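You operate a simulated robot arm through the tools that you are given. There is no shell and no other tool. Be economical: measure what you need, move in short steps, check, and stop when the job is done.

You are at the controls of a simulated two-armed robot. One attempt, no reset.

JOB
On the top of the side table, fold the cream cloth in half, so that it is half as long.

It is judged by the outcome, as a careful person would: the job done as asked, and still so three seconds after it is handed in. It fails if anything else is knocked over, pushed out of place, dropped, spilled or broken. Flat cloth is picked up by pressing the open fingertips on it (5 to 10 N) and closing them slowly along it; thin cloth reads only 2 to 8 mm in the jaws.

ROBOT AND FRAMES
Two 7-joint arms with two-finger parallel grippers on one trunk, on a base that drives. Base frame: it is fixed to the floor where the robot stands at the start and does not move with it; the origin is under the middle of the robot, x ahead of it, y to its left, z up. Readings come in m, rad, newtons and seconds.
The left shoulder is at the start at [0.07, 0.163, 1.095], the right one opposite. With the tool pointing down near the work surface each hand reaches from about 0.38 to 0.88 m from the robot's upright axis, wherever it stands, measured 20 degrees to its own side. Places, roughly: top of the side table [0.6, 0, 0.8]. Payload 3.43 kg a hand.
The TCP of each hand is the grasp point between the finger pads, 0.034 m short of the fingertips. In the tool frame z runs along the fingers and y along their closing line. The gripper opens to 0.128 m. The fingers are 0.024 m wide and 0.012 m thick; the gripper's body (0.048 by 0.13 m) begins 0.096 m behind the TCP.
Orientation is told as [roll, pitch, yaw] about the base's x, y, z axes, in that order, counted from this pose: with the fingers straight down and closing along the base's y, the tool's x points along the base's -x, its y along +y and its z along -z.

CONTROLS
- The arms move only by the tool move_arm. It takes "left_series", "right_series" or both (then of equal length, played together; a hand with none holds still); each is a list of rows, each a list of 7 numbers: the shift along the tool's x, y, z in cm, then the turn, a rotation vector about the tool's x, y, z in rad, then the finger opening in cm, from 0 to 12.8. In form: [[tx, ty, tz, rx, ry, rz, grip], ...]. A call has 1 to 8 rows; each row shifts and turns the commanded pose from where the row before left it, along the tool's axes as they then stand. Rows are played at 5 a second. More than 0.05 m and 0.15 rad between two rows, or a gripper value outside its range, and nothing of the call is played. A pose out of reach is approached as far as the arm can. The call stops where the force on the tool passes 40 N (or 10 N more than at its start, if that is more) or the arm is blocked; 0.2 s more then pass. The fingers move at their own pace (about 0.153 m/s each) and stop on an object; they squeeze with about 41 N. The grip force told is the motor's: it shows also when the fingers shut on nothing. Time passes only in rows, and 0.2 s behind the last, so rows that do not move let the fingers close. The reply holds the time, the measured pose of the TCP, the force on the tool along the base axes, the opening and the grip force, in the units named above and with some noise.
- Cameras (640 x 400 px; columns grow to the right, rows downward): "scene" is now at [0.1263, 0.006, 1.3047]; the picture's right is [0.09, -1.00, 0.00], its down [-0.73, -0.06, -0.68] and it looks along [0.67, 0.06, -0.74] (base axes); focal length 260 px, centre (320, 200). "left" rides on the left gripper at [0.076, 0.011, -0.16] in its tool frame; the picture's right is [-0.15, 0.99, 0.00], its down [-0.88, -0.13, -0.46] and it looks along [-0.45, -0.07, 0.89] (tool axes); focal length 234 px, centre (320, 200). "right" rides on the right gripper at [0.076, -0.011, -0.16] in its tool frame; the picture's right is [0.15, 0.99, 0.00], its down [-0.88, 0.13, -0.46] and it looks along [-0.45, 0.07, 0.89] (tool axes); focal length 234 px, centre (320, 200). There is no depth. A picture from a camera that has moved, and an enlarged one, comes with that camera's place and axes in the base frame and with its lens.
- grab_frame(camera): a new picture of that camera. It takes no simulated time.
- raise_lower(by): slides the trunk up (or, below 0, down) by that many m; the arms and the scene camera ride with it, the base frame stays. It gives what a move gives, with no picture.
- base_move(legs): drives the robot by 1 to 6 legs, each [ahead, left, turn to the left] in m, m and rad, along the robot's own axes; the way and the turn of a leg run together, so that a leg with both is an arc; at most 1.5 m and 3.142 rad a leg. The arms and the cameras ride along, it lands a little off, and it stops where it bumps. It gives what a move gives.
- turn_head(pan, tilt): turns the head with the scene camera to pan (to the left, within 1.501 rad either way) and tilt (down, from -0.506 to 1.204), counted from straight ahead of the robot. It gives what a move gives.
- inspect(camera, box): a new picture of the part [left, top, right, bottom] of that camera's present view, enlarged. It takes no simulated time.
- sign_off(): hands the job in; it is judged then, once.

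Work in short steps. Places have to be worked out from the pictures, the camera data and where the tool is seen: move nearer, look again, correct. Check each grasp and each placing, and mend what went wrong. You have 120 turns and 92 pictures in all, those below and enlarged ones among them. Open the grippers and draw the arms clear of the work before you hand the job in, unless the task says otherwise; then end with one line.

The tools are called after "Call:" as name(argument=value, ...) on one line, values as JSON. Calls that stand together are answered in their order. move_arm: Moves the arms, as the interface text tells. Its arguments: {"type":"object","properties":{"left_series":{"type":"array"},"right_series":{"type":"array"}},"required":[]} The other tools are called the same way: raise_lower (by) slides the trunk up or down; base_move (legs) drives the base; turn_head (pan, tilt) turns the head that bears the scene camera; grab_frame (camera) takes a picture; inspect (camera, box) takes an enlarged picture of a part of a camera's view; sign_off () hands the job in.

At the start:

```text
clock: 0.0
left_tool_pos: [0.6489, 0.3163, 1.03]
left_ee_rot: [-0.002, -0.001, 0.002]
left_wrist_force: [0.4, 0.7, 0.1]
left_gripper_width: 0.128
left_grasp_force: 0.0
right_tool_pos: [0.6354, -0.3382, 1.008]
right_ee_rot: [0.0, 0.0, 0.0]
right_wrist_force: [0.4, -0.2, 1.3]
right_gripper_width: 0.1279
right_grasp_force: 0.0
trunk travel left (down, up): [-0.575, 0.365]
robot x, y, heading: [0.0012, 0.0014, -0.003]
head pan, tilt: [0.087, 0.827]
```

scene: 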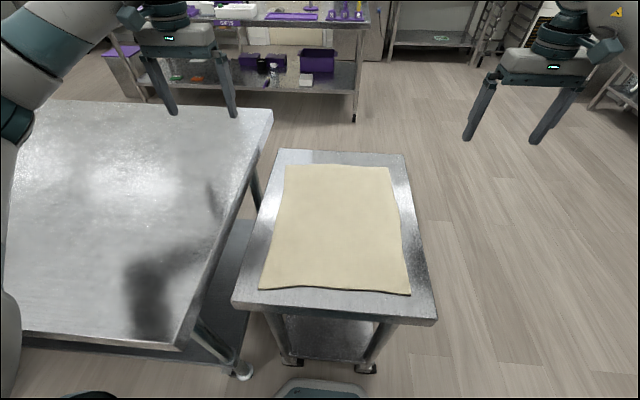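
right: 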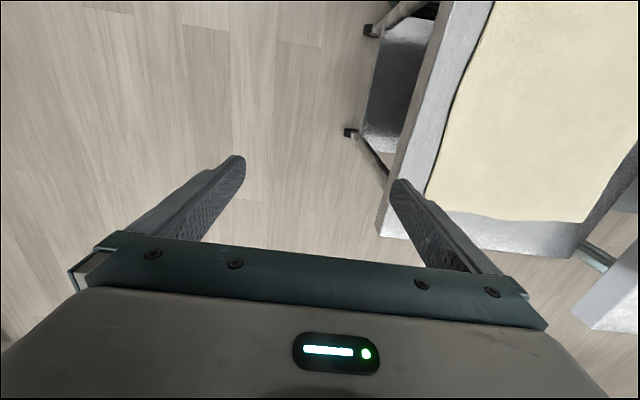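
left: 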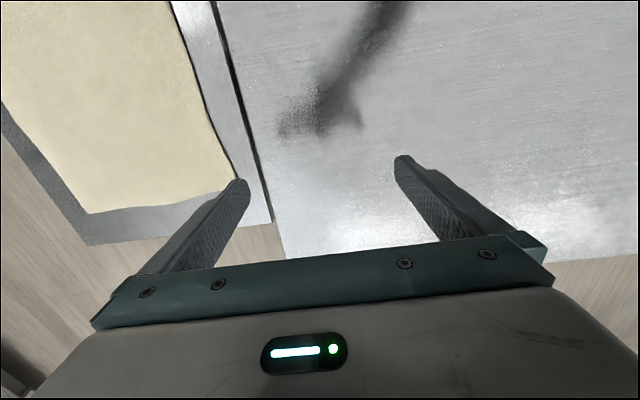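

The cloth spans roughly x 0.34–0.72 and y ±0.15, with its long side along x. I'll fold the far edge over onto the near one, so I first back the base up a little to get the near edge into reach.

Call:
base_move(legs=[[-0.1, 0, 0]])

Call:
move_arm(left_series=[[0, 0, 0, 0, 0, 0.149, 8], [0, 0, 0, 0, 0, 0.149, 8], [0, 0, 0, 0, 0, 0.149, 8], [0, 0, 0, 0, 0, 0.149, 8], [0, 0, 0, 0, 0, 0.149, 8], [0, 0, 0, 0, 0, 0.149, 8], [0, 0, 0, 0, 0, 0.149, 8], [0, 0, 0, 0, 0, 0.149, 8]], right_series=[[0, 0, 0, 0, 0, -0.149, 8], [0, 0, 0, 0, 0, -0.149, 8], [0, 0, 0, 0, 0, -0.149, 8], [0, 0, 0, 0, 0, -0.149, 8], [0, 0, 0, 0, 0, -0.149, 8], [0, 0, 0, 0, 0, -0.149, 8], [0, 0, 0, 0, 0, -0.149, 8], [0, 0, 0, 0, 0, -0.149, 8]])

Call:
move_arm(left_series=[[0, 0, 0, 0, 0, 0.149, 6], [0, 0, 0, 0, 0, 0.149, 6], [0, 0, 0, 0, 0, 0.081, 6]], right_series=[[0, 0, 0, 0, 0, -0.149, 6], [0, 0, 0, 0, 0, -0.149, 6], [0, 0, 0, 0, 0, -0.081, 6]])

Call:
grab_frame(camera="scene")

```text
clock: 1.1
left_tool_pos: [0.5479, 0.3176, 1.0297]
left_ee_rot: [0.0, 0.001, 0.002]
left_wrist_force: [-0.4, 0.7, -0.2]
left_gripper_width: 0.128
left_grasp_force: 0.0
right_tool_pos: [0.5349, -0.3364, 1.0072]
right_ee_rot: [0.001, 0.001, 0.001]
right_wrist_force: [0.5, 0.5, -0.2]
right_gripper_width: 0.1282
right_grasp_force: 0.1
trunk travel left (down, up): [-0.575, 0.365]
robot x, y, heading: [-0.1026, 0.0001, 0.004]
head pan, tilt: [0.087, 0.827]
```

```text
clock: 3.0
left_tool_pos: [0.5484, 0.3162, 1.0316]
left_ee_rot: [0.001, -0.001, -1.196]
left_wrist_force: [1.0, 0.2, -0.2]
left_gripper_width: 0.0799
left_grasp_force: 0.1
right_tool_pos: [0.4398, -0.2579, 1.0111]
right_ee_rot: [-0.005, 0.001, 1.032]
right_wrist_force: [0.3, 0.1, -0.1]
right_gripper_width: 0.0802
right_grasp_force: 0.0
right hand out of reach, approached as far as the arm can: row 5, 6, 7, 8
trunk travel left (down, up): [-0.575, 0.365]
robot x, y, heading: [-0.0969, -0.0008, 0.001]
head pan, tilt: [0.087, 0.827]
```

```text
clock: 3.8
left_tool_pos: [0.5477, 0.3166, 1.0294]
left_ee_rot: [0.0, 0.001, -1.573]
left_wrist_force: [0.0, 0.2, -0.1]
left_gripper_width: 0.0598
left_grasp_force: 0.0
right_tool_pos: [0.3577, -0.1915, 1.0092]
right_ee_rot: [-0.005, 0.001, 1.411]
right_wrist_force: [-0.1, 0.0, 0.1]
right_gripper_width: 0.0603
right_grasp_force: 0.1
right hand out of reach, approached as far as the arm can: row 1, 2, 3
trunk travel left (down, up): [-0.575, 0.365]
robot x, y, heading: [-0.0944, 0.0007, -0.0]
head pan, tilt: [0.087, 0.827]
```

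```text
88 pictures are left
camera scene: at [0.0256, 0.0063, 1.3047], right [0.09, -1.0, 0.0], down [-0.73, -0.06, -0.68], along [0.67, 0.06, -0.74], focal length 260 px, centre (320, 200)
```

scene: 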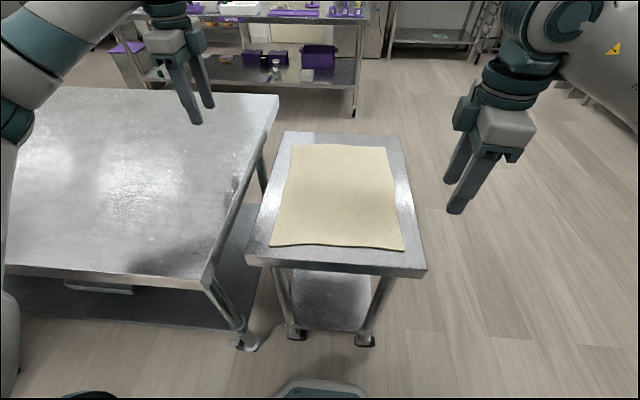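

The left hand reached yaw −90°, but the right one ran into a joint limit turning that way. I'll turn the right hand back the other way, towards −90°.

Call:
move_arm(right_series=[[0, 0, 0, 0, 0, 0.149, 6], [0, 0, 0, 0, 0, 0.149, 6], [0, 0, 0, 0, 0, 0.149, 6], [0, 0, 0, 0, 0, 0.149, 6], [0, 0, 0, 0, 0, 0.149, 6], [0, 0, 0, 0, 0, 0.149, 6], [0, 0, 0, 0, 0, 0.149, 6], [0, 0, 0, 0, 0, 0.149, 6]])

Call:
move_arm(right_series=[[0, 0, 0, 0, 0, 0.149, 6], [0, 0, 0, 0, 0, 0.149, 6], [0, 0, 0, 0, 0, 0.149, 6], [0, 0, 0, 0, 0, 0.149, 6], [0, 0, 0, 0, 0, 0.149, 6], [0, 0, 0, 0, 0, 0.149, 6], [0, 0, 0, 0, 0, 0.149, 6], [0, 0, 0, 0, 0, 0.149, 6]])

```text
clock: 5.5
left_tool_pos: [0.5475, 0.3168, 1.0296]
left_ee_rot: [0.0, 0.001, -1.571]
left_wrist_force: [-0.8, 0.1, 1.1]
left_gripper_width: 0.0599
left_grasp_force: 0.1
right_tool_pos: [0.3576, -0.1926, 1.0088]
right_ee_rot: [-0.002, -0.002, 0.221]
right_wrist_force: [-0.3, -0.1, -0.8]
right_gripper_width: 0.0596
right_grasp_force: 0.1
trunk travel left (down, up): [-0.575, 0.365]
robot x, y, heading: [-0.0994, 0.0014, 0.0]
head pan, tilt: [0.087, 0.827]
```

```text
clock: 7.3
left_tool_pos: [0.5471, 0.3172, 1.0296]
left_ee_rot: [0.0, 0.0, -1.572]
left_wrist_force: [0.0, -0.4, 0.6]
left_gripper_width: 0.0602
left_grasp_force: 0.1
right_tool_pos: [0.3573, -0.1915, 1.0083]
right_ee_rot: [-0.001, -0.003, -0.972]
right_wrist_force: [-0.4, -0.3, 0.2]
right_gripper_width: 0.0601
right_grasp_force: 0.0
trunk travel left (down, up): [-0.575, 0.365]
robot x, y, heading: [-0.0993, -0.0006, 0.002]
head pan, tilt: [0.087, 0.827]
```

Now finish the right hand's yaw and bring both hands high over the far corners, then look from there.

Call:
move_arm(right_series=[[0, 0, 0, 0, 0, 0.149, 6], [0, 0, 0, 0, 0, 0.149, 6], [0, 0, 0, 0, 0, 0.149, 6], [0, 0, 0, 0, 0, 0.149, 6]])

Call:
move_arm(right_series=[[0.9, 4.2, 0, 0, 0, 0, 6], [0.9, 4.2, 0, 0, 0, 0, 6], [0.9, 4.2, 0, 0, 0, 0, 6], [0.9, 4.2, 0, 0, 0, 0, 6], [0.9, 4.2, 0, 0, 0, 0, 6], [0.9, 4.2, 0, 0, 0, 0, 6], [0.9, 4.2, 0, 0, 0, 0, 6], [0.9, 4.2, 0, 0, 0, 0, 6]], left_series=[[0, 1.9, 0, 0, 0, 0, 6], [0, 1.9, 0, 0, 0, 0, 6], [-3.1, 1.9, 0, 0, 0, 0, 6], [-3.1, 1.9, 0, 0, 0, 0, 6], [-3.1, 1.9, 0, 0, 0, 0, 6], [-3.1, 1.9, 0, 0, 0, 0, 6], [-3.1, 1.9, 0, 0, 0, 0, 6], [-3.1, 1.9, 0, 0, 0, 0, 6]])

Call:
grab_frame(camera="scene")

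Call:
grab_frame(camera="left")

Call:
grab_frame(camera="right")

```text
clock: 8.3
left_tool_pos: [0.5483, 0.3176, 1.0291]
left_ee_rot: [-0.002, -0.002, -1.571]
left_wrist_force: [-0.3, 1.5, -0.6]
left_gripper_width: 0.0599
left_grasp_force: 0.1
right_tool_pos: [0.358, -0.1917, 1.0087]
right_ee_rot: [0.001, -0.002, -1.57]
right_wrist_force: [0.4, -0.5, 0.2]
right_gripper_width: 0.0603
right_grasp_force: 0.2
trunk travel left (down, up): [-0.575, 0.365]
robot x, y, heading: [-0.1003, 0.002, -0.004]
head pan, tilt: [0.087, 0.827]
```

```text
clock: 10.2
left_tool_pos: [0.7017, 0.1298, 1.0295]
left_ee_rot: [-0.002, -0.001, -1.569]
left_wrist_force: [-0.2, 0.0, 0.3]
left_gripper_width: 0.0602
left_grasp_force: 0.1
right_tool_pos: [0.6936, -0.1188, 1.0099]
right_ee_rot: [0.001, -0.003, -1.567]
right_wrist_force: [-1.0, -0.3, -0.8]
right_gripper_width: 0.06
right_grasp_force: 0.0
trunk travel left (down, up): [-0.575, 0.365]
robot x, y, heading: [-0.1044, 0.0001, -0.002]
head pan, tilt: [0.087, 0.827]
```

```text
87 pictures are left
camera scene: at [0.0262, 0.0058, 1.3045], right [0.09, -1.0, 0.0], down [-0.73, -0.06, -0.68], along [0.67, 0.06, -0.74], focal length 260 px, centre (320, 200)
```

scene: 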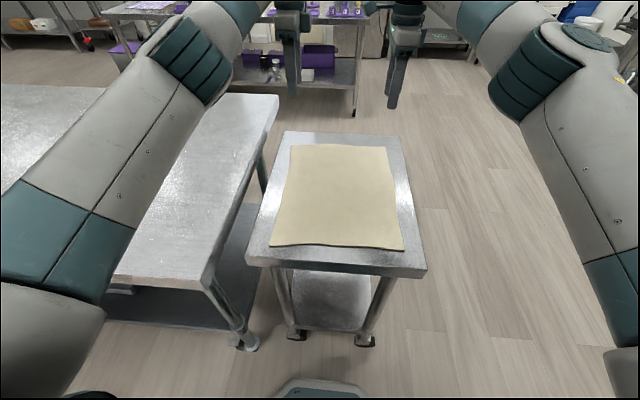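

```text
86 pictures are left
camera left: at [0.7127, 0.2057, 1.1892], right [0.99, -0.15, 0.0], down [-0.13, -0.88, 0.46], along [-0.07, -0.45, -0.89], focal length 234 px, centre (320, 200)
```

left: 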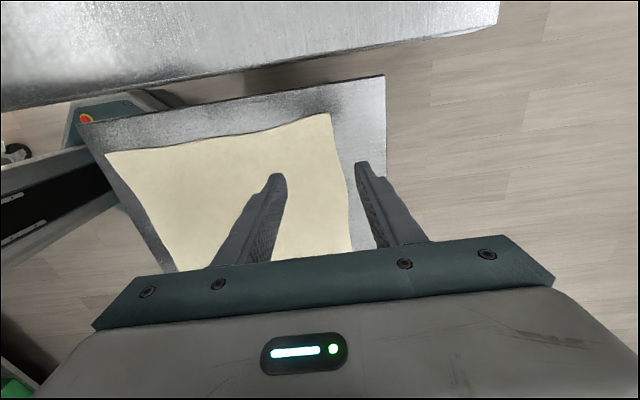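

```text
85 pictures are left
camera right: at [0.6819, -0.0434, 1.1693], right [0.99, 0.15, 0.0], down [0.13, -0.88, 0.46], along [0.07, -0.45, -0.89], focal length 234 px, centre (320, 200)
```

right: 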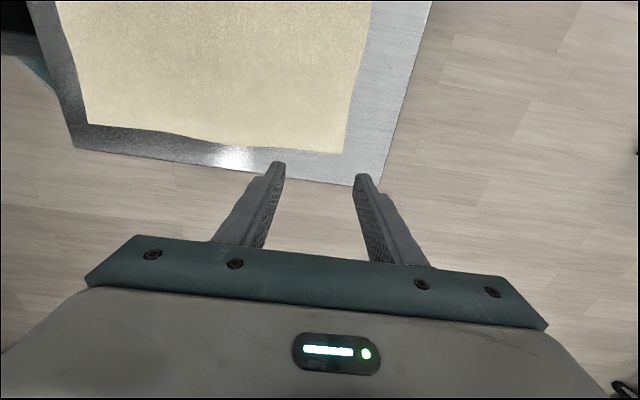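

The cloth corners come out near FL (0.720, 0.157), FR (0.732, −0.147), NL (0.336, 0.147) and NR (0.343, −0.154) with z about 0.80. I'll lower both hands over the far corners until the fingertips are about 2 cm above, with a gap of 3 cm.

Call:
move_arm(left_series=[[0.4, 0, 4, 0, 0, 0, 3], [0, 0, 4, 0, 0, 0, 3], [0, 0, 4, 0, 0, 0, 3], [0, 0, 3, 0, 0, 0, 3], [0, 0, 2, 0, 0, 0, 3]], right_series=[[-0.6, 1.7, 3, 0, 0, 0, 3], [0, 0, 4, 0, 0, 0, 3], [0, 0, 4, 0, 0, 0, 3], [0, 0, 3, 0, 0, 0, 3], [0, 0, 1.2, 0, 0, 0, 3]])

Call:
grab_frame(camera="scene")

Call:
grab_frame(camera="left")

Call:
grab_frame(camera="right")

```text
clock: 11.3
left_tool_pos: [0.6993, 0.1345, 0.8606]
left_ee_rot: [0.001, -0.001, -1.571]
left_wrist_force: [1.0, -0.4, -0.3]
left_gripper_width: 0.0299
left_grasp_force: 0.1
right_tool_pos: [0.7112, -0.1244, 0.8575]
right_ee_rot: [0.002, 0.0, -1.566]
right_wrist_force: [0.2, 0.0, -1.0]
right_gripper_width: 0.03
right_grasp_force: 0.0
trunk travel left (down, up): [-0.575, 0.365]
robot x, y, heading: [-0.1014, -0.0002, 0.002]
head pan, tilt: [0.087, 0.827]
```

```text
84 pictures are left
camera scene: at [0.026, 0.006, 1.3047], right [0.09, -1.0, 0.0], down [-0.73, -0.06, -0.68], along [0.67, 0.06, -0.74], focal length 260 px, centre (320, 200)
```

scene: 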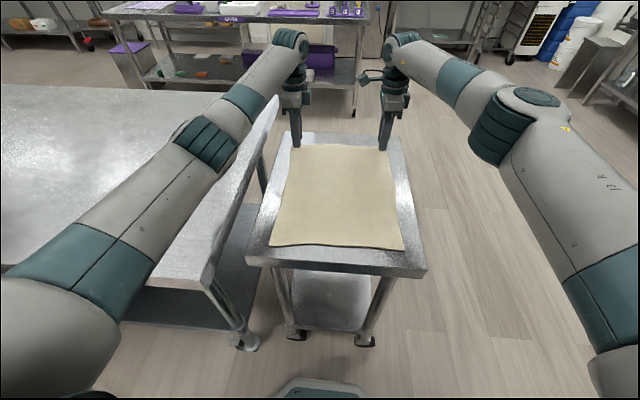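

```text
83 pictures are left
camera left: at [0.7117, 0.2095, 1.0196], right [0.99, -0.15, 0.0], down [-0.13, -0.88, 0.46], along [-0.07, -0.45, -0.89], focal length 234 px, centre (320, 200)
```

left: 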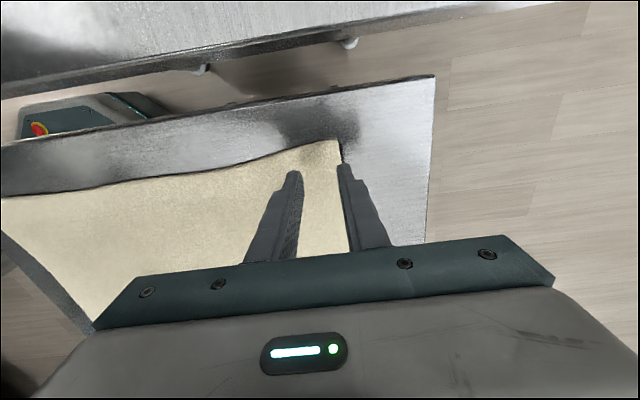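

```text
82 pictures are left
camera right: at [0.6988, -0.0497, 1.017], right [0.99, 0.15, 0.0], down [0.13, -0.88, 0.46], along [0.07, -0.45, -0.89], focal length 234 px, centre (320, 200)
```

right: 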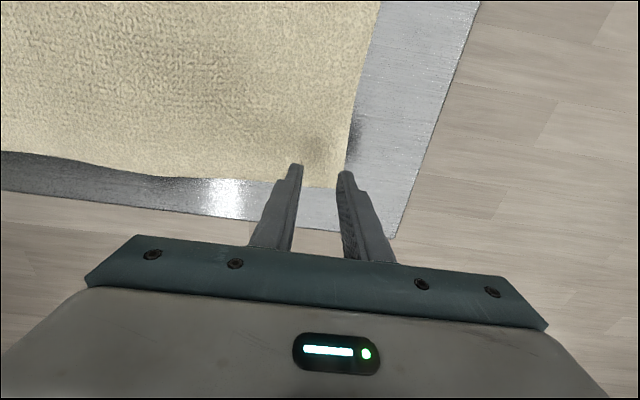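

The fingers sit right over the far edge. I'll lower slowly towards contact.

Call:
move_arm(left_series=[[0, 0, 0.7, 0, 0, 0, 3], [0, 0, 0.7, 0, 0, 0, 3], [0, 0, 0.4, 0, 0, 0, 3], [0, 0, 0, 0, 0, 0, 3]], right_series=[[0.4, 0, 0.7, 0, 0, 0, 3], [0, 0, 0.7, 0, 0, 0, 3], [0, 0, 0.1, 0, 0, 0, 3], [0, 0, 0, 0, 0, 0, 3]])

```text
clock: 12.3
left_tool_pos: [0.6993, 0.1344, 0.8425]
left_ee_rot: [0.001, -0.001, -1.572]
left_wrist_force: [0.4, 0.4, -0.5]
left_gripper_width: 0.0301
left_grasp_force: 0.0
right_tool_pos: [0.7114, -0.1205, 0.8422]
right_ee_rot: [0.001, -0.003, -1.564]
right_wrist_force: [0.1, 0.3, -0.5]
right_gripper_width: 0.03
right_grasp_force: 0.1
trunk travel left (down, up): [-0.575, 0.365]
robot x, y, heading: [-0.1017, 0.0013, -0.001]
head pan, tilt: [0.087, 0.827]
```

No contact yet with the tips at about 0.808. I go down in 2 mm steps.

Call:
move_arm(left_series=[[0, 0, 0.2, 0, 0, 0, 3], [0, 0, 0.2, 0, 0, 0, 3], [0, 0, 0, 0, 0, 0, 3]], right_series=[[0, 0, 0.2, 0, 0, 0, 3], [0, 0, 0.2, 0, 0, 0, 3], [0, 0, 0, 0, 0, 0, 3]])

```text
clock: 13.2
left_tool_pos: [0.6995, 0.1346, 0.8395]
left_ee_rot: [0.0, 0.0, -1.571]
left_wrist_force: [0.1, 1.1, 2.7]
left_gripper_width: 0.0298
left_grasp_force: 0.0
right_tool_pos: [0.7106, -0.1209, 0.839]
right_ee_rot: [0.002, -0.003, -1.566]
right_wrist_force: [1.3, 0.6, 1.6]
right_gripper_width: 0.03
right_grasp_force: 0.0
trunk travel left (down, up): [-0.575, 0.365]
robot x, y, heading: [-0.0996, 0.0027, -0.003]
head pan, tilt: [0.087, 0.827]
```

Light contact is starting at z 0.839. I press a bit further to get 5–10 N.

Call:
move_arm(left_series=[[0, 0, 0.2, 0, 0, 0, 3], [0, 0, 0.1, 0, 0, 0, 3], [0, 0, 0, 0, 0, 0, 3]], right_series=[[0, 0, 0.2, 0, 0, 0, 3], [0, 0, 0.1, 0, 0, 0, 3], [0, 0, 0, 0, 0, 0, 3]])

```text
clock: 13.9
left_tool_pos: [0.699, 0.1337, 0.8369]
left_ee_rot: [0.003, -0.001, -1.571]
left_wrist_force: [2.4, 1.6, 10.8]
left_gripper_width: 0.0298
left_grasp_force: 0.0
right_tool_pos: [0.7091, -0.1231, 0.8378]
right_ee_rot: [0.004, -0.004, -1.564]
right_wrist_force: [1.4, -0.6, 8.5]
right_gripper_width: 0.0297
right_grasp_force: 0.1
trunk travel left (down, up): [-0.575, 0.365]
robot x, y, heading: [-0.0989, -0.0005, -0.001]
head pan, tilt: [0.087, 0.827]
```

Both hands press with about 9–10 N, so I close slowly.

Call:
move_arm(left_series=[[0, 0, 0, 0, 0, 0, 2.6], [0, 0, 0, 0, 0, 0, 2.2], [0, 0, 0, 0, 0, 0, 1.8], [0, 0, 0, 0, 0, 0, 1.4], [0, 0, 0, 0, 0, 0, 1.0], [0, 0, 0, 0, 0, 0, 0.6], [0, 0, 0, 0, 0, 0, 0.2], [0, 0, 0, 0, 0, 0, 0]], right_series=[[0, 0, 0, 0, 0, 0, 2.6], [0, 0, 0, 0, 0, 0, 2.2], [0, 0, 0, 0, 0, 0, 1.8], [0, 0, 0, 0, 0, 0, 1.4], [0, 0, 0, 0, 0, 0, 1.0], [0, 0, 0, 0, 0, 0, 0.6], [0, 0, 0, 0, 0, 0, 0.2], [0, 0, 0, 0, 0, 0, 0]])

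Call:
grab_frame(camera="left")

Call:
grab_frame(camera="right")

```text
clock: 15.8
left_tool_pos: [0.6979, 0.1343, 0.8364]
left_ee_rot: [0.003, 0.0, -1.568]
left_wrist_force: [-0.6, -1.1, 14.6]
left_gripper_width: 0.0
left_grasp_force: 33.2
right_tool_pos: [0.7085, -0.122, 0.8372]
right_ee_rot: [0.003, -0.003, -1.565]
right_wrist_force: [0.3, 1.5, 8.7]
right_gripper_width: 0.0036
right_grasp_force: 38.0
trunk travel left (down, up): [-0.575, 0.365]
robot x, y, heading: [-0.1056, 0.0029, -0.001]
head pan, tilt: [0.087, 0.827]
```

```text
81 pictures are left
camera left: at [0.7089, 0.2098, 0.9966], right [0.99, -0.15, 0.0], down [-0.13, -0.88, 0.46], along [-0.06, -0.45, -0.89], focal length 234 px, centre (320, 200)
```

left: 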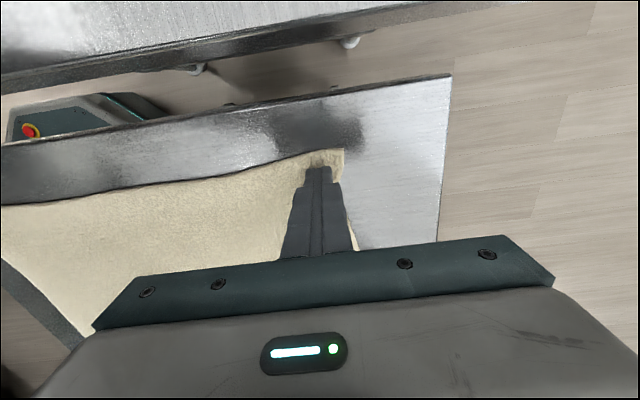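

```text
80 pictures are left
camera right: at [0.6955, -0.045, 0.9977], right [0.99, 0.15, 0.0], down [0.13, -0.88, 0.46], along [0.07, -0.45, -0.89], focal length 234 px, centre (320, 200)
```

right: 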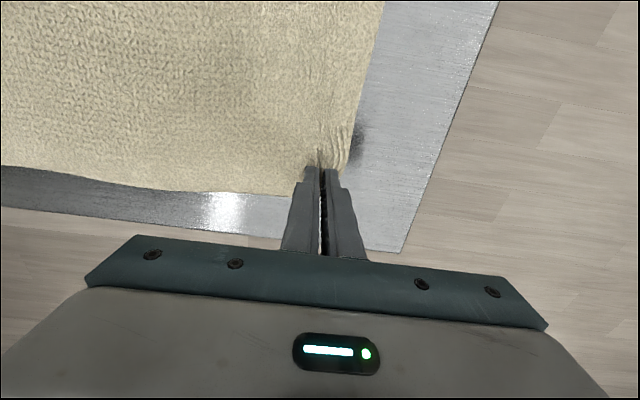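

The right hand holds cloth at 3.6 mm, but the left shut on nothing. I lift the left a little and reopen it. I keep the right closed, then look at the left corner.

Call:
move_arm(left_series=[[0, 0, -0.5, 0, 0, 0, 0], [0, 0, -1.0, 0, 0, 0, 0], [0, 0, -0.5, 0, 0, 0, 3.4], [0, 0, 0, 0, 0, 0, 3.4]])

Call:
inspect(camera="left", box=[240, 120, 400, 220])

```text
clock: 16.8
left_tool_pos: [0.6983, 0.1357, 0.8564]
left_ee_rot: [0.003, -0.001, -1.572]
left_wrist_force: [-0.1, 0.7, 0.6]
left_gripper_width: 0.0339
left_grasp_force: 0.1
right_tool_pos: [0.7091, -0.1203, 0.8366]
right_ee_rot: [0.003, -0.001, -1.564]
right_wrist_force: [-2.4, 0.2, 15.4]
right_gripper_width: 0.0035
right_grasp_force: 38.5
trunk travel left (down, up): [-0.575, 0.365]
robot x, y, heading: [-0.1014, 0.0029, -0.003]
head pan, tilt: [0.087, 0.827]
```

```text
4.00 times, centred on (320, 170) of left
camera zoom: at [0.7095, 0.2104, 1.0158], right [0.99, -0.15, 0.0], down [-0.13, -0.88, 0.46], along [-0.07, -0.45, -0.89], focal length 937 px, centre (320, 320)
```

zoom: 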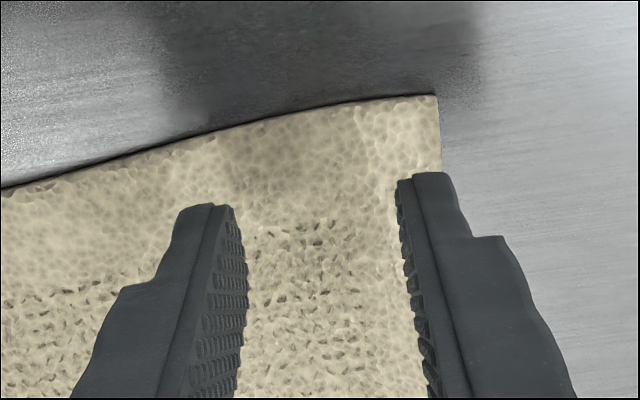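

The left cloth lies flat again; its outer finger was half off the edge. I shift the left 7 mm inward, press again and close.

Call:
move_arm(left_series=[[0, -0.7, 0.5, 0, 0, 0, 3.2], [0, 0, 0.7, 0, 0, 0, 3.2], [0, 0, 0.4, 0, 0, 0, 3.2], [0, 0, 0.2, 0, 0, 0, 3.2], [0, 0, 0.1, 0, 0, 0, 3.2], [0, 0, 0, 0, 0, 0, 3.2]])

```text
clock: 18.1
left_tool_pos: [0.6919, 0.1356, 0.8383]
left_ee_rot: [0.003, 0.0, -1.572]
left_wrist_force: [-0.7, -1.1, 4.8]
left_gripper_width: 0.0317
left_grasp_force: 0.1
right_tool_pos: [0.7089, -0.1194, 0.8378]
right_ee_rot: [0.003, -0.001, -1.565]
right_wrist_force: [0.8, -0.1, 15.2]
right_gripper_width: 0.0034
right_grasp_force: 37.7
trunk travel left (down, up): [-0.575, 0.365]
robot x, y, heading: [-0.1002, 0.0013, 0.003]
head pan, tilt: [0.087, 0.827]
```

Call:
move_arm(left_series=[[0, 0, 0.1, 0, 0, 0, 3.2], [0, 0, 0, 0, 0, 0, 2.8], [0, 0, 0, 0, 0, 0, 2.4], [0, 0, 0, 0, 0, 0, 2.0], [0, 0, 0, 0, 0, 0, 1.6], [0, 0, 0, 0, 0, 0, 1.2], [0, 0, 0, 0, 0, 0, 0.8], [0, 0, 0, 0, 0, 0, 0.4]])

Call:
move_arm(left_series=[[0, 0, 0, 0, 0, 0, 0], [0, 0, 0, 0, 0, 0, 0], [0, 0, 0, 0, 0, 0, 0]])

Call:
grab_frame(camera="left")

```text
clock: 19.9
left_tool_pos: [0.6912, 0.1351, 0.8377]
left_ee_rot: [0.004, 0.0, -1.571]
left_wrist_force: [0.2, -0.9, 14.3]
left_gripper_width: 0.0044
left_grasp_force: 11.1
right_tool_pos: [0.707, -0.1207, 0.839]
right_ee_rot: [0.003, -0.004, -1.566]
right_wrist_force: [2.8, 0.9, 10.7]
right_gripper_width: 0.0036
right_grasp_force: 38.5
trunk travel left (down, up): [-0.575, 0.365]
robot x, y, heading: [-0.1011, -0.0003, -0.003]
head pan, tilt: [0.087, 0.827]
```

```text
clock: 20.8
left_tool_pos: [0.6901, 0.1348, 0.8375]
left_ee_rot: [0.003, 0.001, -1.571]
left_wrist_force: [0.2, -1.2, 15.6]
left_gripper_width: 0.0034
left_grasp_force: 38.0
right_tool_pos: [0.708, -0.1206, 0.8389]
right_ee_rot: [0.005, -0.001, -1.566]
right_wrist_force: [2.2, 2.1, 10.4]
right_gripper_width: 0.0033
right_grasp_force: 38.5
trunk travel left (down, up): [-0.575, 0.365]
robot x, y, heading: [-0.1023, -0.0005, -0.002]
head pan, tilt: [0.087, 0.827]
```

```text
78 pictures are left
camera left: at [0.702, 0.2098, 0.9969], right [0.99, -0.15, 0.0], down [-0.13, -0.88, 0.46], along [-0.06, -0.45, -0.89], focal length 234 px, centre (320, 200)
```

left: 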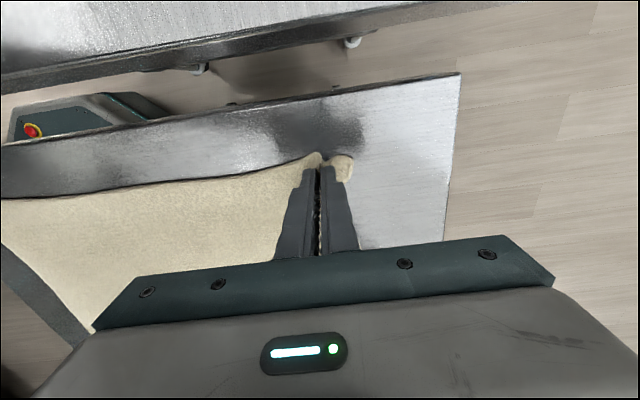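

Both hands now read about 3.4 mm of cloth. I lift a few cm with a slight inward shift and check that both corners come up.

Call:
move_arm(left_series=[[0, 0, -1, 0, 0, 0, 0], [0, -0.2, -1, 0, 0, 0, 0], [0, -0.3, -1, 0, 0, 0, 0], [0, -0.5, -1, 0, 0, 0, 0]], right_series=[[0, 0, -1, 0, 0, 0, 0], [0, -0.2, -1, 0, 0, 0, 0], [0, -0.3, -1, 0, 0, 0, 0], [0, -0.5, -1, 0, 0, 0, 0]])

Call:
grab_frame(camera="scene")

Call:
grab_frame(camera="left")

Call:
grab_frame(camera="right")

```text
clock: 21.8
left_tool_pos: [0.6825, 0.1329, 0.8763]
left_ee_rot: [0.001, 0.001, -1.571]
left_wrist_force: [-0.4, -1.8, 0.6]
left_gripper_width: 0.003
left_grasp_force: 37.8
right_tool_pos: [0.7001, -0.121, 0.876]
right_ee_rot: [0.002, 0.0, -1.564]
right_wrist_force: [0.4, 0.9, 0.0]
right_gripper_width: 0.0035
right_grasp_force: 38.0
trunk travel left (down, up): [-0.575, 0.365]
robot x, y, heading: [-0.1044, -0.0013, -0.0]
head pan, tilt: [0.087, 0.827]
```

```text
77 pictures are left
camera scene: at [0.0249, 0.0058, 1.3047], right [0.09, -1.0, 0.0], down [-0.73, -0.06, -0.68], along [0.67, 0.06, -0.74], focal length 260 px, centre (320, 200)
```

scene: 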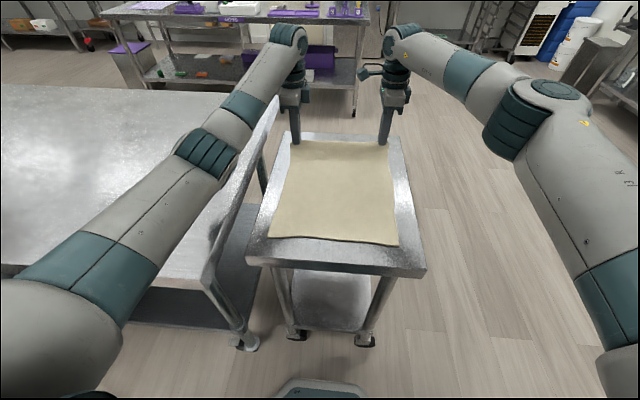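

```text
76 pictures are left
camera left: at [0.6935, 0.2093, 1.0347], right [0.99, -0.15, 0.0], down [-0.13, -0.88, 0.46], along [-0.07, -0.45, -0.89], focal length 234 px, centre (320, 200)
```

left: 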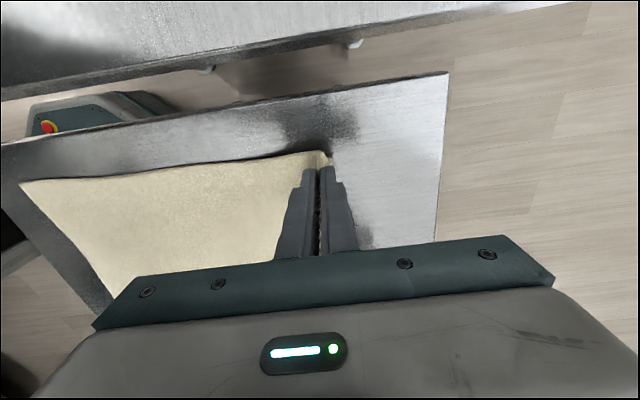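

```text
75 pictures are left
camera right: at [0.6873, -0.046, 1.036], right [0.99, 0.15, 0.0], down [0.13, -0.88, 0.46], along [0.07, -0.45, -0.89], focal length 234 px, centre (320, 200)
```

right: 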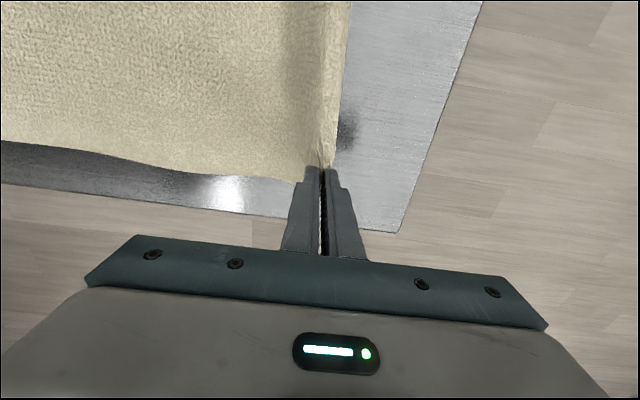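

Both corners are lifted and held. The near edge slid slightly forward to about x 0.352, so the crease should be near x 0.545. I carry the far edge up along an arc over the crease.

Call:
move_arm(left_series=[[0, -0.6, -1.9, 0, 0, 0, 0], [0, -0.6, -1.9, 0, 0, 0, 0], [0, -1.2, -1.6, 0, 0, 0, 0], [0, -1.3, -1.6, 0, 0, 0, 0], [0, -1.5, -1.2, 0, 0, 0, 0], [0, -1.5, -1.1, 0, 0, 0, 0], [0, -1.7, -0.8, 0, 0, 0, 0], [0, -1.8, -0.7, 0, 0, 0, 0]], right_series=[[0, -0.5, -1.9, 0, 0, 0, 0], [0, -0.5, -1.9, 0, 0, 0, 0], [0, -1.5, -1.7, 0, 0, 0, 0], [0, -1.5, -1.7, 0, 0, 0, 0], [0, -1.7, -1.1, 0, 0, 0, 0], [0, -1.8, -1, 0, 0, 0, 0], [0, -1.8, -0.8, 0, 0, 0, 0], [0, -1.9, -0.7, 0, 0, 0, 0]])

Call:
grab_frame(camera="scene")

```text
clock: 23.6
left_tool_pos: [0.5791, 0.1347, 0.9844]
left_ee_rot: [0.001, 0.002, -1.571]
left_wrist_force: [-0.4, -1.4, -0.8]
left_gripper_width: 0.0033
left_grasp_force: 37.3
right_tool_pos: [0.5865, -0.1211, 0.9836]
right_ee_rot: [0.002, -0.002, -1.565]
right_wrist_force: [-0.1, 1.1, -0.5]
right_gripper_width: 0.0035
right_grasp_force: 37.3
trunk travel left (down, up): [-0.575, 0.365]
robot x, y, heading: [-0.1015, 0.0018, 0.002]
head pan, tilt: [0.087, 0.827]
```

```text
74 pictures are left
camera scene: at [0.0247, 0.0059, 1.3048], right [0.09, -1.0, 0.0], down [-0.73, -0.06, -0.68], along [0.67, 0.06, -0.74], focal length 260 px, centre (320, 200)
```

scene: 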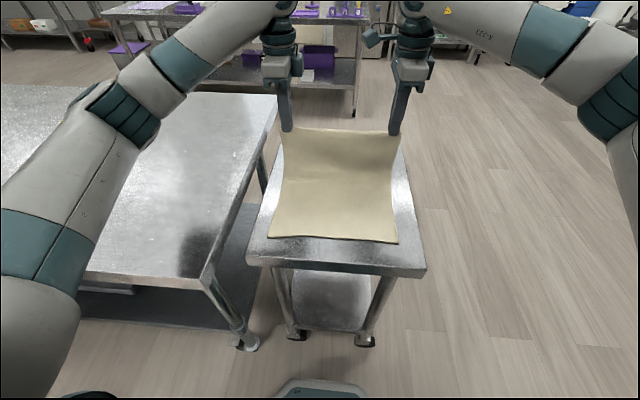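

The cloth rises cleanly with the near half still flat. I continue over the top of the arc and start down the near side.

Call:
move_arm(left_series=[[0, -1.7, -0.2, 0, 0, 0, 0], [0, -1.7, -0.2, 0, 0, 0, 0], [0, -1.85, 0.2, 0, 0, 0, 0], [0, -1.85, 0.3, 0, 0, 0, 0], [0, -1.9, 0.7, 0, 0, 0, 0], [0, -1.9, 0.8, 0, 0, 0, 0], [0, 0, 0, 0, 0, 0, 0]], right_series=[[0, -1.9, -0.2, 0, 0, 0, 0], [0, -1.9, -0.2, 0, 0, 0, 0], [0, -1.95, 0.2, 0, 0, 0, 0], [0, -1.95, 0.3, 0, 0, 0, 0], [0, -1.95, 0.7, 0, 0, 0, 0], [0, -2, 0.8, 0, 0, 0, 0], [0, 0, 0, 0, 0, 0, 0]])

Call:
grab_frame(camera="scene")

Call:
grab_frame(camera="left")

```text
clock: 25.1
left_tool_pos: [0.4731, 0.1343, 0.9663]
left_ee_rot: [-0.001, 0.0, -1.571]
left_wrist_force: [1.0, -1.3, -1.0]
left_gripper_width: 0.003
left_grasp_force: 37.9
right_tool_pos: [0.4735, -0.1206, 0.9667]
right_ee_rot: [0.001, -0.001, -1.566]
right_wrist_force: [0.1, 1.3, 0.5]
right_gripper_width: 0.0038
right_grasp_force: 37.6
trunk travel left (down, up): [-0.575, 0.365]
robot x, y, heading: [-0.0998, -0.0012, -0.002]
head pan, tilt: [0.087, 0.827]
```

```text
73 pictures are left
camera scene: at [0.0262, 0.006, 1.3046], right [0.09, -1.0, 0.0], down [-0.73, -0.06, -0.68], along [0.67, 0.06, -0.74], focal length 260 px, centre (320, 200)
```

scene: 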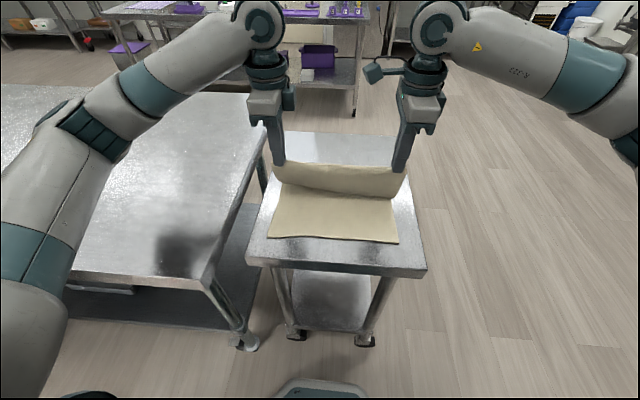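

```text
72 pictures are left
camera left: at [0.4842, 0.2099, 1.1261], right [0.99, -0.15, 0.0], down [-0.13, -0.88, 0.46], along [-0.07, -0.45, -0.89], focal length 234 px, centre (320, 200)
```

left: 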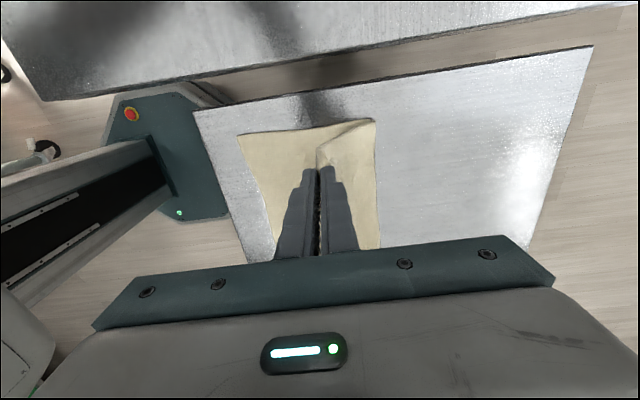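

The sheet is hanging over well. I now tilt the fingers forward by 0.6 rad, so that the edge will lie toward the robot when released.

Call:
move_arm(left_series=[[0, -0.4, 0, -0.12, 0, 0, 0], [0, -0.4, 0, -0.12, 0, 0, 0], [0, -0.4, 0, -0.12, 0, 0, 0], [0, -0.4, 0, -0.12, 0, 0, 0], [0, -0.4, 0, -0.12, 0, 0, 0], [0, 0, 0, 0, 0, 0, 0]], right_series=[[0, -0.4, 0, -0.12, 0, 0, 0], [0, -0.4, 0, -0.12, 0, 0, 0], [0, -0.4, 0, -0.12, 0, 0, 0], [0, -0.4, 0, -0.12, 0, 0, 0], [0, -0.4, 0, -0.12, 0, 0, 0], [0, 0, 0, 0, 0, 0, 0]])

```text
clock: 26.6
left_tool_pos: [0.4528, 0.1345, 0.9622]
left_ee_rot: [0.6, -0.002, -1.571]
left_wrist_force: [-0.6, -1.4, 0.7]
left_gripper_width: 0.0032
left_grasp_force: 37.6
right_tool_pos: [0.4534, -0.1234, 0.9617]
right_ee_rot: [0.603, -0.001, -1.567]
right_wrist_force: [-0.3, 1.4, -0.2]
right_gripper_width: 0.0034
right_grasp_force: 38.0
trunk travel left (down, up): [-0.575, 0.365]
robot x, y, heading: [-0.1039, -0.0042, 0.005]
head pan, tilt: [0.087, 0.827]
```

The tilt is good. Next I lower toward the near edge, until the tips are about 4 cm above the surface.

Call:
move_arm(left_series=[[0, -1.55, 0.25, 0, 0, 0, 0], [0, -1.55, 0.25, 0, 0, 0, 0], [0, -1.55, 0.25, 0, 0, 0, 0], [0, -1.55, 0.25, 0, 0, 0, 0], [0, -1.55, 0.25, 0, 0, 0, 0], [0, -1.7, 0.7, 0, 0, 0, 0], [0, -1.6, 0.7, 0, 0, 0, 0]], right_series=[[0, -1.55, 0.25, 0, 0, 0, 0], [0, -1.55, 0.25, 0, 0, 0, 0], [0, -1.55, 0.25, 0, 0, 0, 0], [0, -1.55, 0.25, 0, 0, 0, 0], [0, -1.55, 0.25, 0, 0, 0, 0], [0, -1.7, 0.7, 0, 0, 0, 0], [0, -1.6, 0.7, 0, 0, 0, 0]])

Call:
grab_frame(camera="scene")

Call:
grab_frame(camera="left")

Call:
grab_frame(camera="right")

```text
clock: 28.1
left_tool_pos: [0.3939, 0.1287, 0.8772]
left_ee_rot: [0.599, -0.001, -1.572]
left_wrist_force: [0.1, 0.0, 0.2]
left_gripper_width: 0.0031
left_grasp_force: 37.2
left hand out of reach, approached as far as the arm can: row 6, 7
right_tool_pos: [0.3879, -0.1171, 0.8777]
right_ee_rot: [0.603, -0.001, -1.566]
right_wrist_force: [0.1, 0.5, 0.0]
right_gripper_width: 0.0032
right_grasp_force: 38.0
right hand out of reach, approached as far as the arm can: row 6, 7
trunk travel left (down, up): [-0.575, 0.365]
robot x, y, heading: [-0.1004, 0.0011, 0.001]
head pan, tilt: [0.087, 0.827]
```

```text
71 pictures are left
camera scene: at [0.0259, 0.0061, 1.3047], right [0.09, -1.0, 0.0], down [-0.73, -0.06, -0.68], along [0.67, 0.06, -0.74], focal length 260 px, centre (320, 200)
```

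scene: 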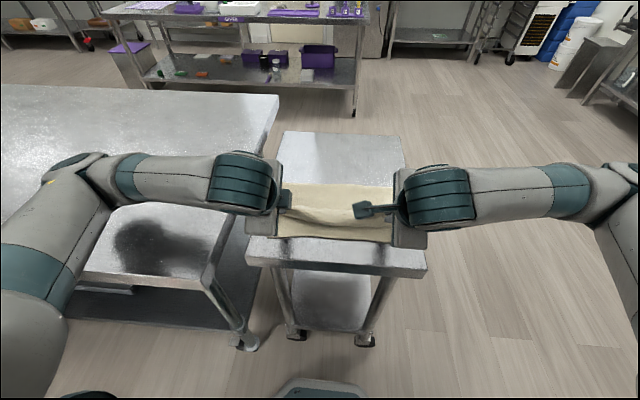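

```text
70 pictures are left
camera left: at [0.3131, 0.2038, 1.0147], right [0.82, -0.15, 0.56], down [-0.36, -0.88, 0.3], along [0.45, -0.45, -0.77], focal length 234 px, centre (320, 200)
```

left: 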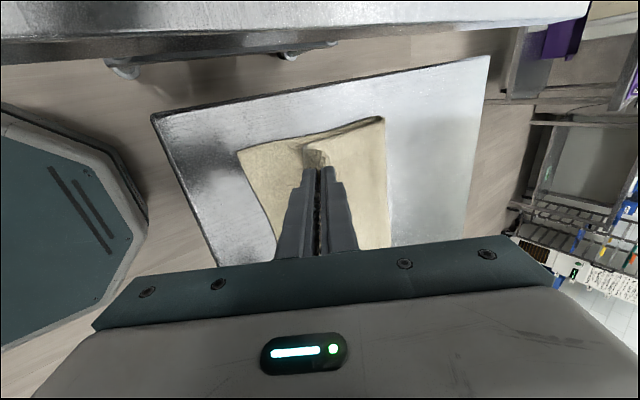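

```text
69 pictures are left
camera right: at [0.2891, -0.0413, 1.0028], right [0.81, 0.15, 0.56], down [-0.15, -0.88, 0.45], along [0.56, -0.45, -0.7], focal length 234 px, centre (320, 200)
```

right: 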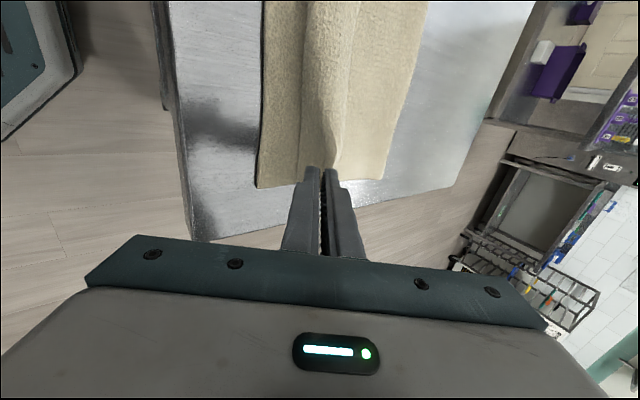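

The hands ran out of reach this close to the body. The near edge of the cloth now sits at about x 0.366, so the tips only need to move about 1 cm back and 2.4 cm down. I'll do that with the base and trunk instead of the arms.

Call:
base_move(legs=[[-0.01, 0, 0]])

Call:
raise_lower(by=-0.02)

Call:
grab_frame(camera="left")

Call:
grab_frame(camera="right")

Call:
inspect(camera="scene", box=[240, 120, 440, 270])

```text
clock: 28.9
left_tool_pos: [0.3846, 0.1284, 0.8765]
left_ee_rot: [0.598, 0.001, -1.571]
left_wrist_force: [-1.2, 1.3, 0.2]
left_gripper_width: 0.0031
left_grasp_force: 37.9
right_tool_pos: [0.3796, -0.1159, 0.8751]
right_ee_rot: [0.599, -0.002, -1.565]
right_wrist_force: [0.5, 0.3, 0.1]
right_gripper_width: 0.0036
right_grasp_force: 38.0
trunk travel left (down, up): [-0.575, 0.365]
robot x, y, heading: [-0.1107, 0.0025, -0.002]
head pan, tilt: [0.087, 0.827]
```

```text
clock: 29.6
left_tool_pos: [0.3837, 0.1293, 0.8571]
left_ee_rot: [0.599, 0.001, -1.571]
left_wrist_force: [-0.9, 1.0, -0.2]
left_gripper_width: 0.003
left_grasp_force: 37.4
right_tool_pos: [0.3785, -0.1164, 0.8581]
right_ee_rot: [0.603, -0.002, -1.566]
right_wrist_force: [-0.6, -0.1, 1.0]
right_gripper_width: 0.0032
right_grasp_force: 37.8
trunk travel left (down, up): [-0.555, 0.385]
robot x, y, heading: [-0.1112, 0.0047, 0.002]
head pan, tilt: [0.087, 0.827]
```

```text
68 pictures are left
camera left: at [0.3028, 0.2037, 0.995], right [0.82, -0.15, 0.56], down [-0.36, -0.88, 0.3], along [0.45, -0.45, -0.77], focal length 234 px, centre (320, 200)
```

left: 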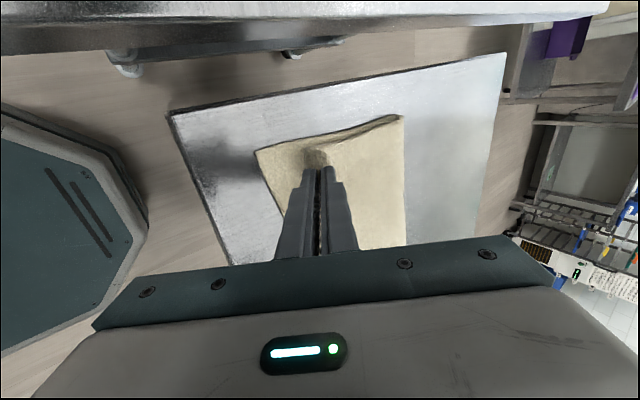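

```text
67 pictures are left
camera right: at [0.2787, -0.0413, 0.983], right [0.81, 0.15, 0.56], down [-0.15, -0.88, 0.45], along [0.56, -0.45, -0.7], focal length 234 px, centre (320, 200)
```

right: 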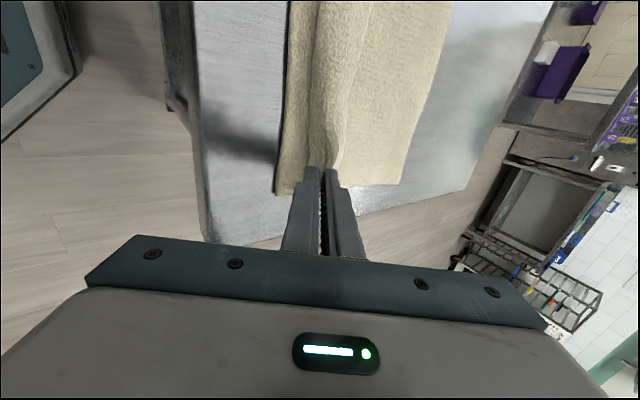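

```text
2.67 times, centred on (340, 195) of scene
camera zoom: at [0.0153, 0.006, 1.2847], right [0.09, -1.0, 0.0], down [-0.73, -0.06, -0.68], along [0.67, 0.06, -0.74], focal length 693 px, centre (267, 213)
```

zoom: 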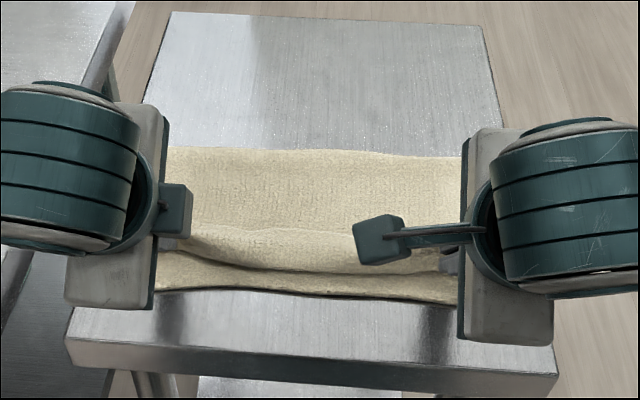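

The edge is nearly over the near edge, with the tips at about 0.829. I lower 7 mm more, then open the jaws gently.

Call:
raise_lower(by=-0.007)

Call:
move_arm(left_series=[[0, 0, 0, 0, 0, 0, 0.6], [0, 0, 0, 0, 0, 0, 1.0], [0, 0, 0, 0, 0, 0, 1.4], [0, 0, 0, 0, 0, 0, 1.8], [0, 0, 0, 0, 0, 0, 2.2], [0, 0, 0, 0, 0, 0, 2.2]], right_series=[[0, 0, 0, 0, 0, 0, 0.6], [0, 0, 0, 0, 0, 0, 1.0], [0, 0, 0, 0, 0, 0, 1.4], [0, 0, 0, 0, 0, 0, 1.8], [0, 0, 0, 0, 0, 0, 2.2], [0, 0, 0, 0, 0, 0, 2.2]])

Call:
grab_frame(camera="left")

Call:
grab_frame(camera="right")

```text
clock: 30.1
left_tool_pos: [0.3833, 0.1275, 0.8504]
left_ee_rot: [0.601, 0.001, -1.571]
left_wrist_force: [-0.7, -0.4, 1.8]
left_gripper_width: 0.0029
left_grasp_force: 37.7
right_tool_pos: [0.3792, -0.117, 0.8504]
right_ee_rot: [0.6, -0.001, -1.566]
right_wrist_force: [1.4, -0.1, -0.3]
right_gripper_width: 0.0032
right_grasp_force: 37.5
trunk travel left (down, up): [-0.548, 0.392]
robot x, y, heading: [-0.1106, -0.0004, -0.001]
head pan, tilt: [0.087, 0.827]
```

```text
clock: 31.5
left_tool_pos: [0.3838, 0.1279, 0.8512]
left_ee_rot: [0.599, 0.001, -1.572]
left_wrist_force: [-0.1, 0.5, 0.3]
left_gripper_width: 0.0219
left_grasp_force: 0.1
right_tool_pos: [0.3793, -0.1159, 0.8503]
right_ee_rot: [0.599, 0.0, -1.565]
right_wrist_force: [0.5, -0.1, -0.1]
right_gripper_width: 0.022
right_grasp_force: 0.0
trunk travel left (down, up): [-0.548, 0.392]
robot x, y, heading: [-0.1127, -0.0028, -0.003]
head pan, tilt: [0.087, 0.827]
```

```text
65 pictures are left
camera left: at [0.3032, 0.2037, 0.9878], right [0.82, -0.15, 0.56], down [-0.36, -0.88, 0.3], along [0.45, -0.45, -0.77], focal length 234 px, centre (320, 200)
```

left: 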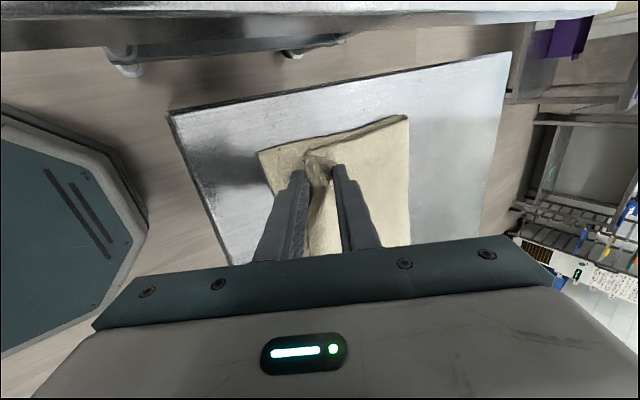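

```text
64 pictures are left
camera right: at [0.2791, -0.0413, 0.9757], right [0.82, 0.15, 0.56], down [-0.15, -0.88, 0.45], along [0.56, -0.45, -0.7], focal length 234 px, centre (320, 200)
```

right: 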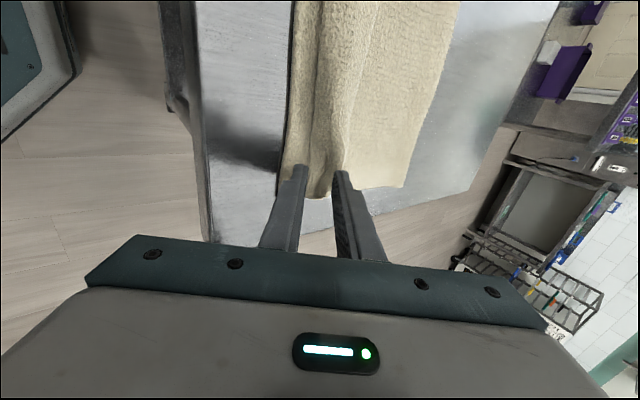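

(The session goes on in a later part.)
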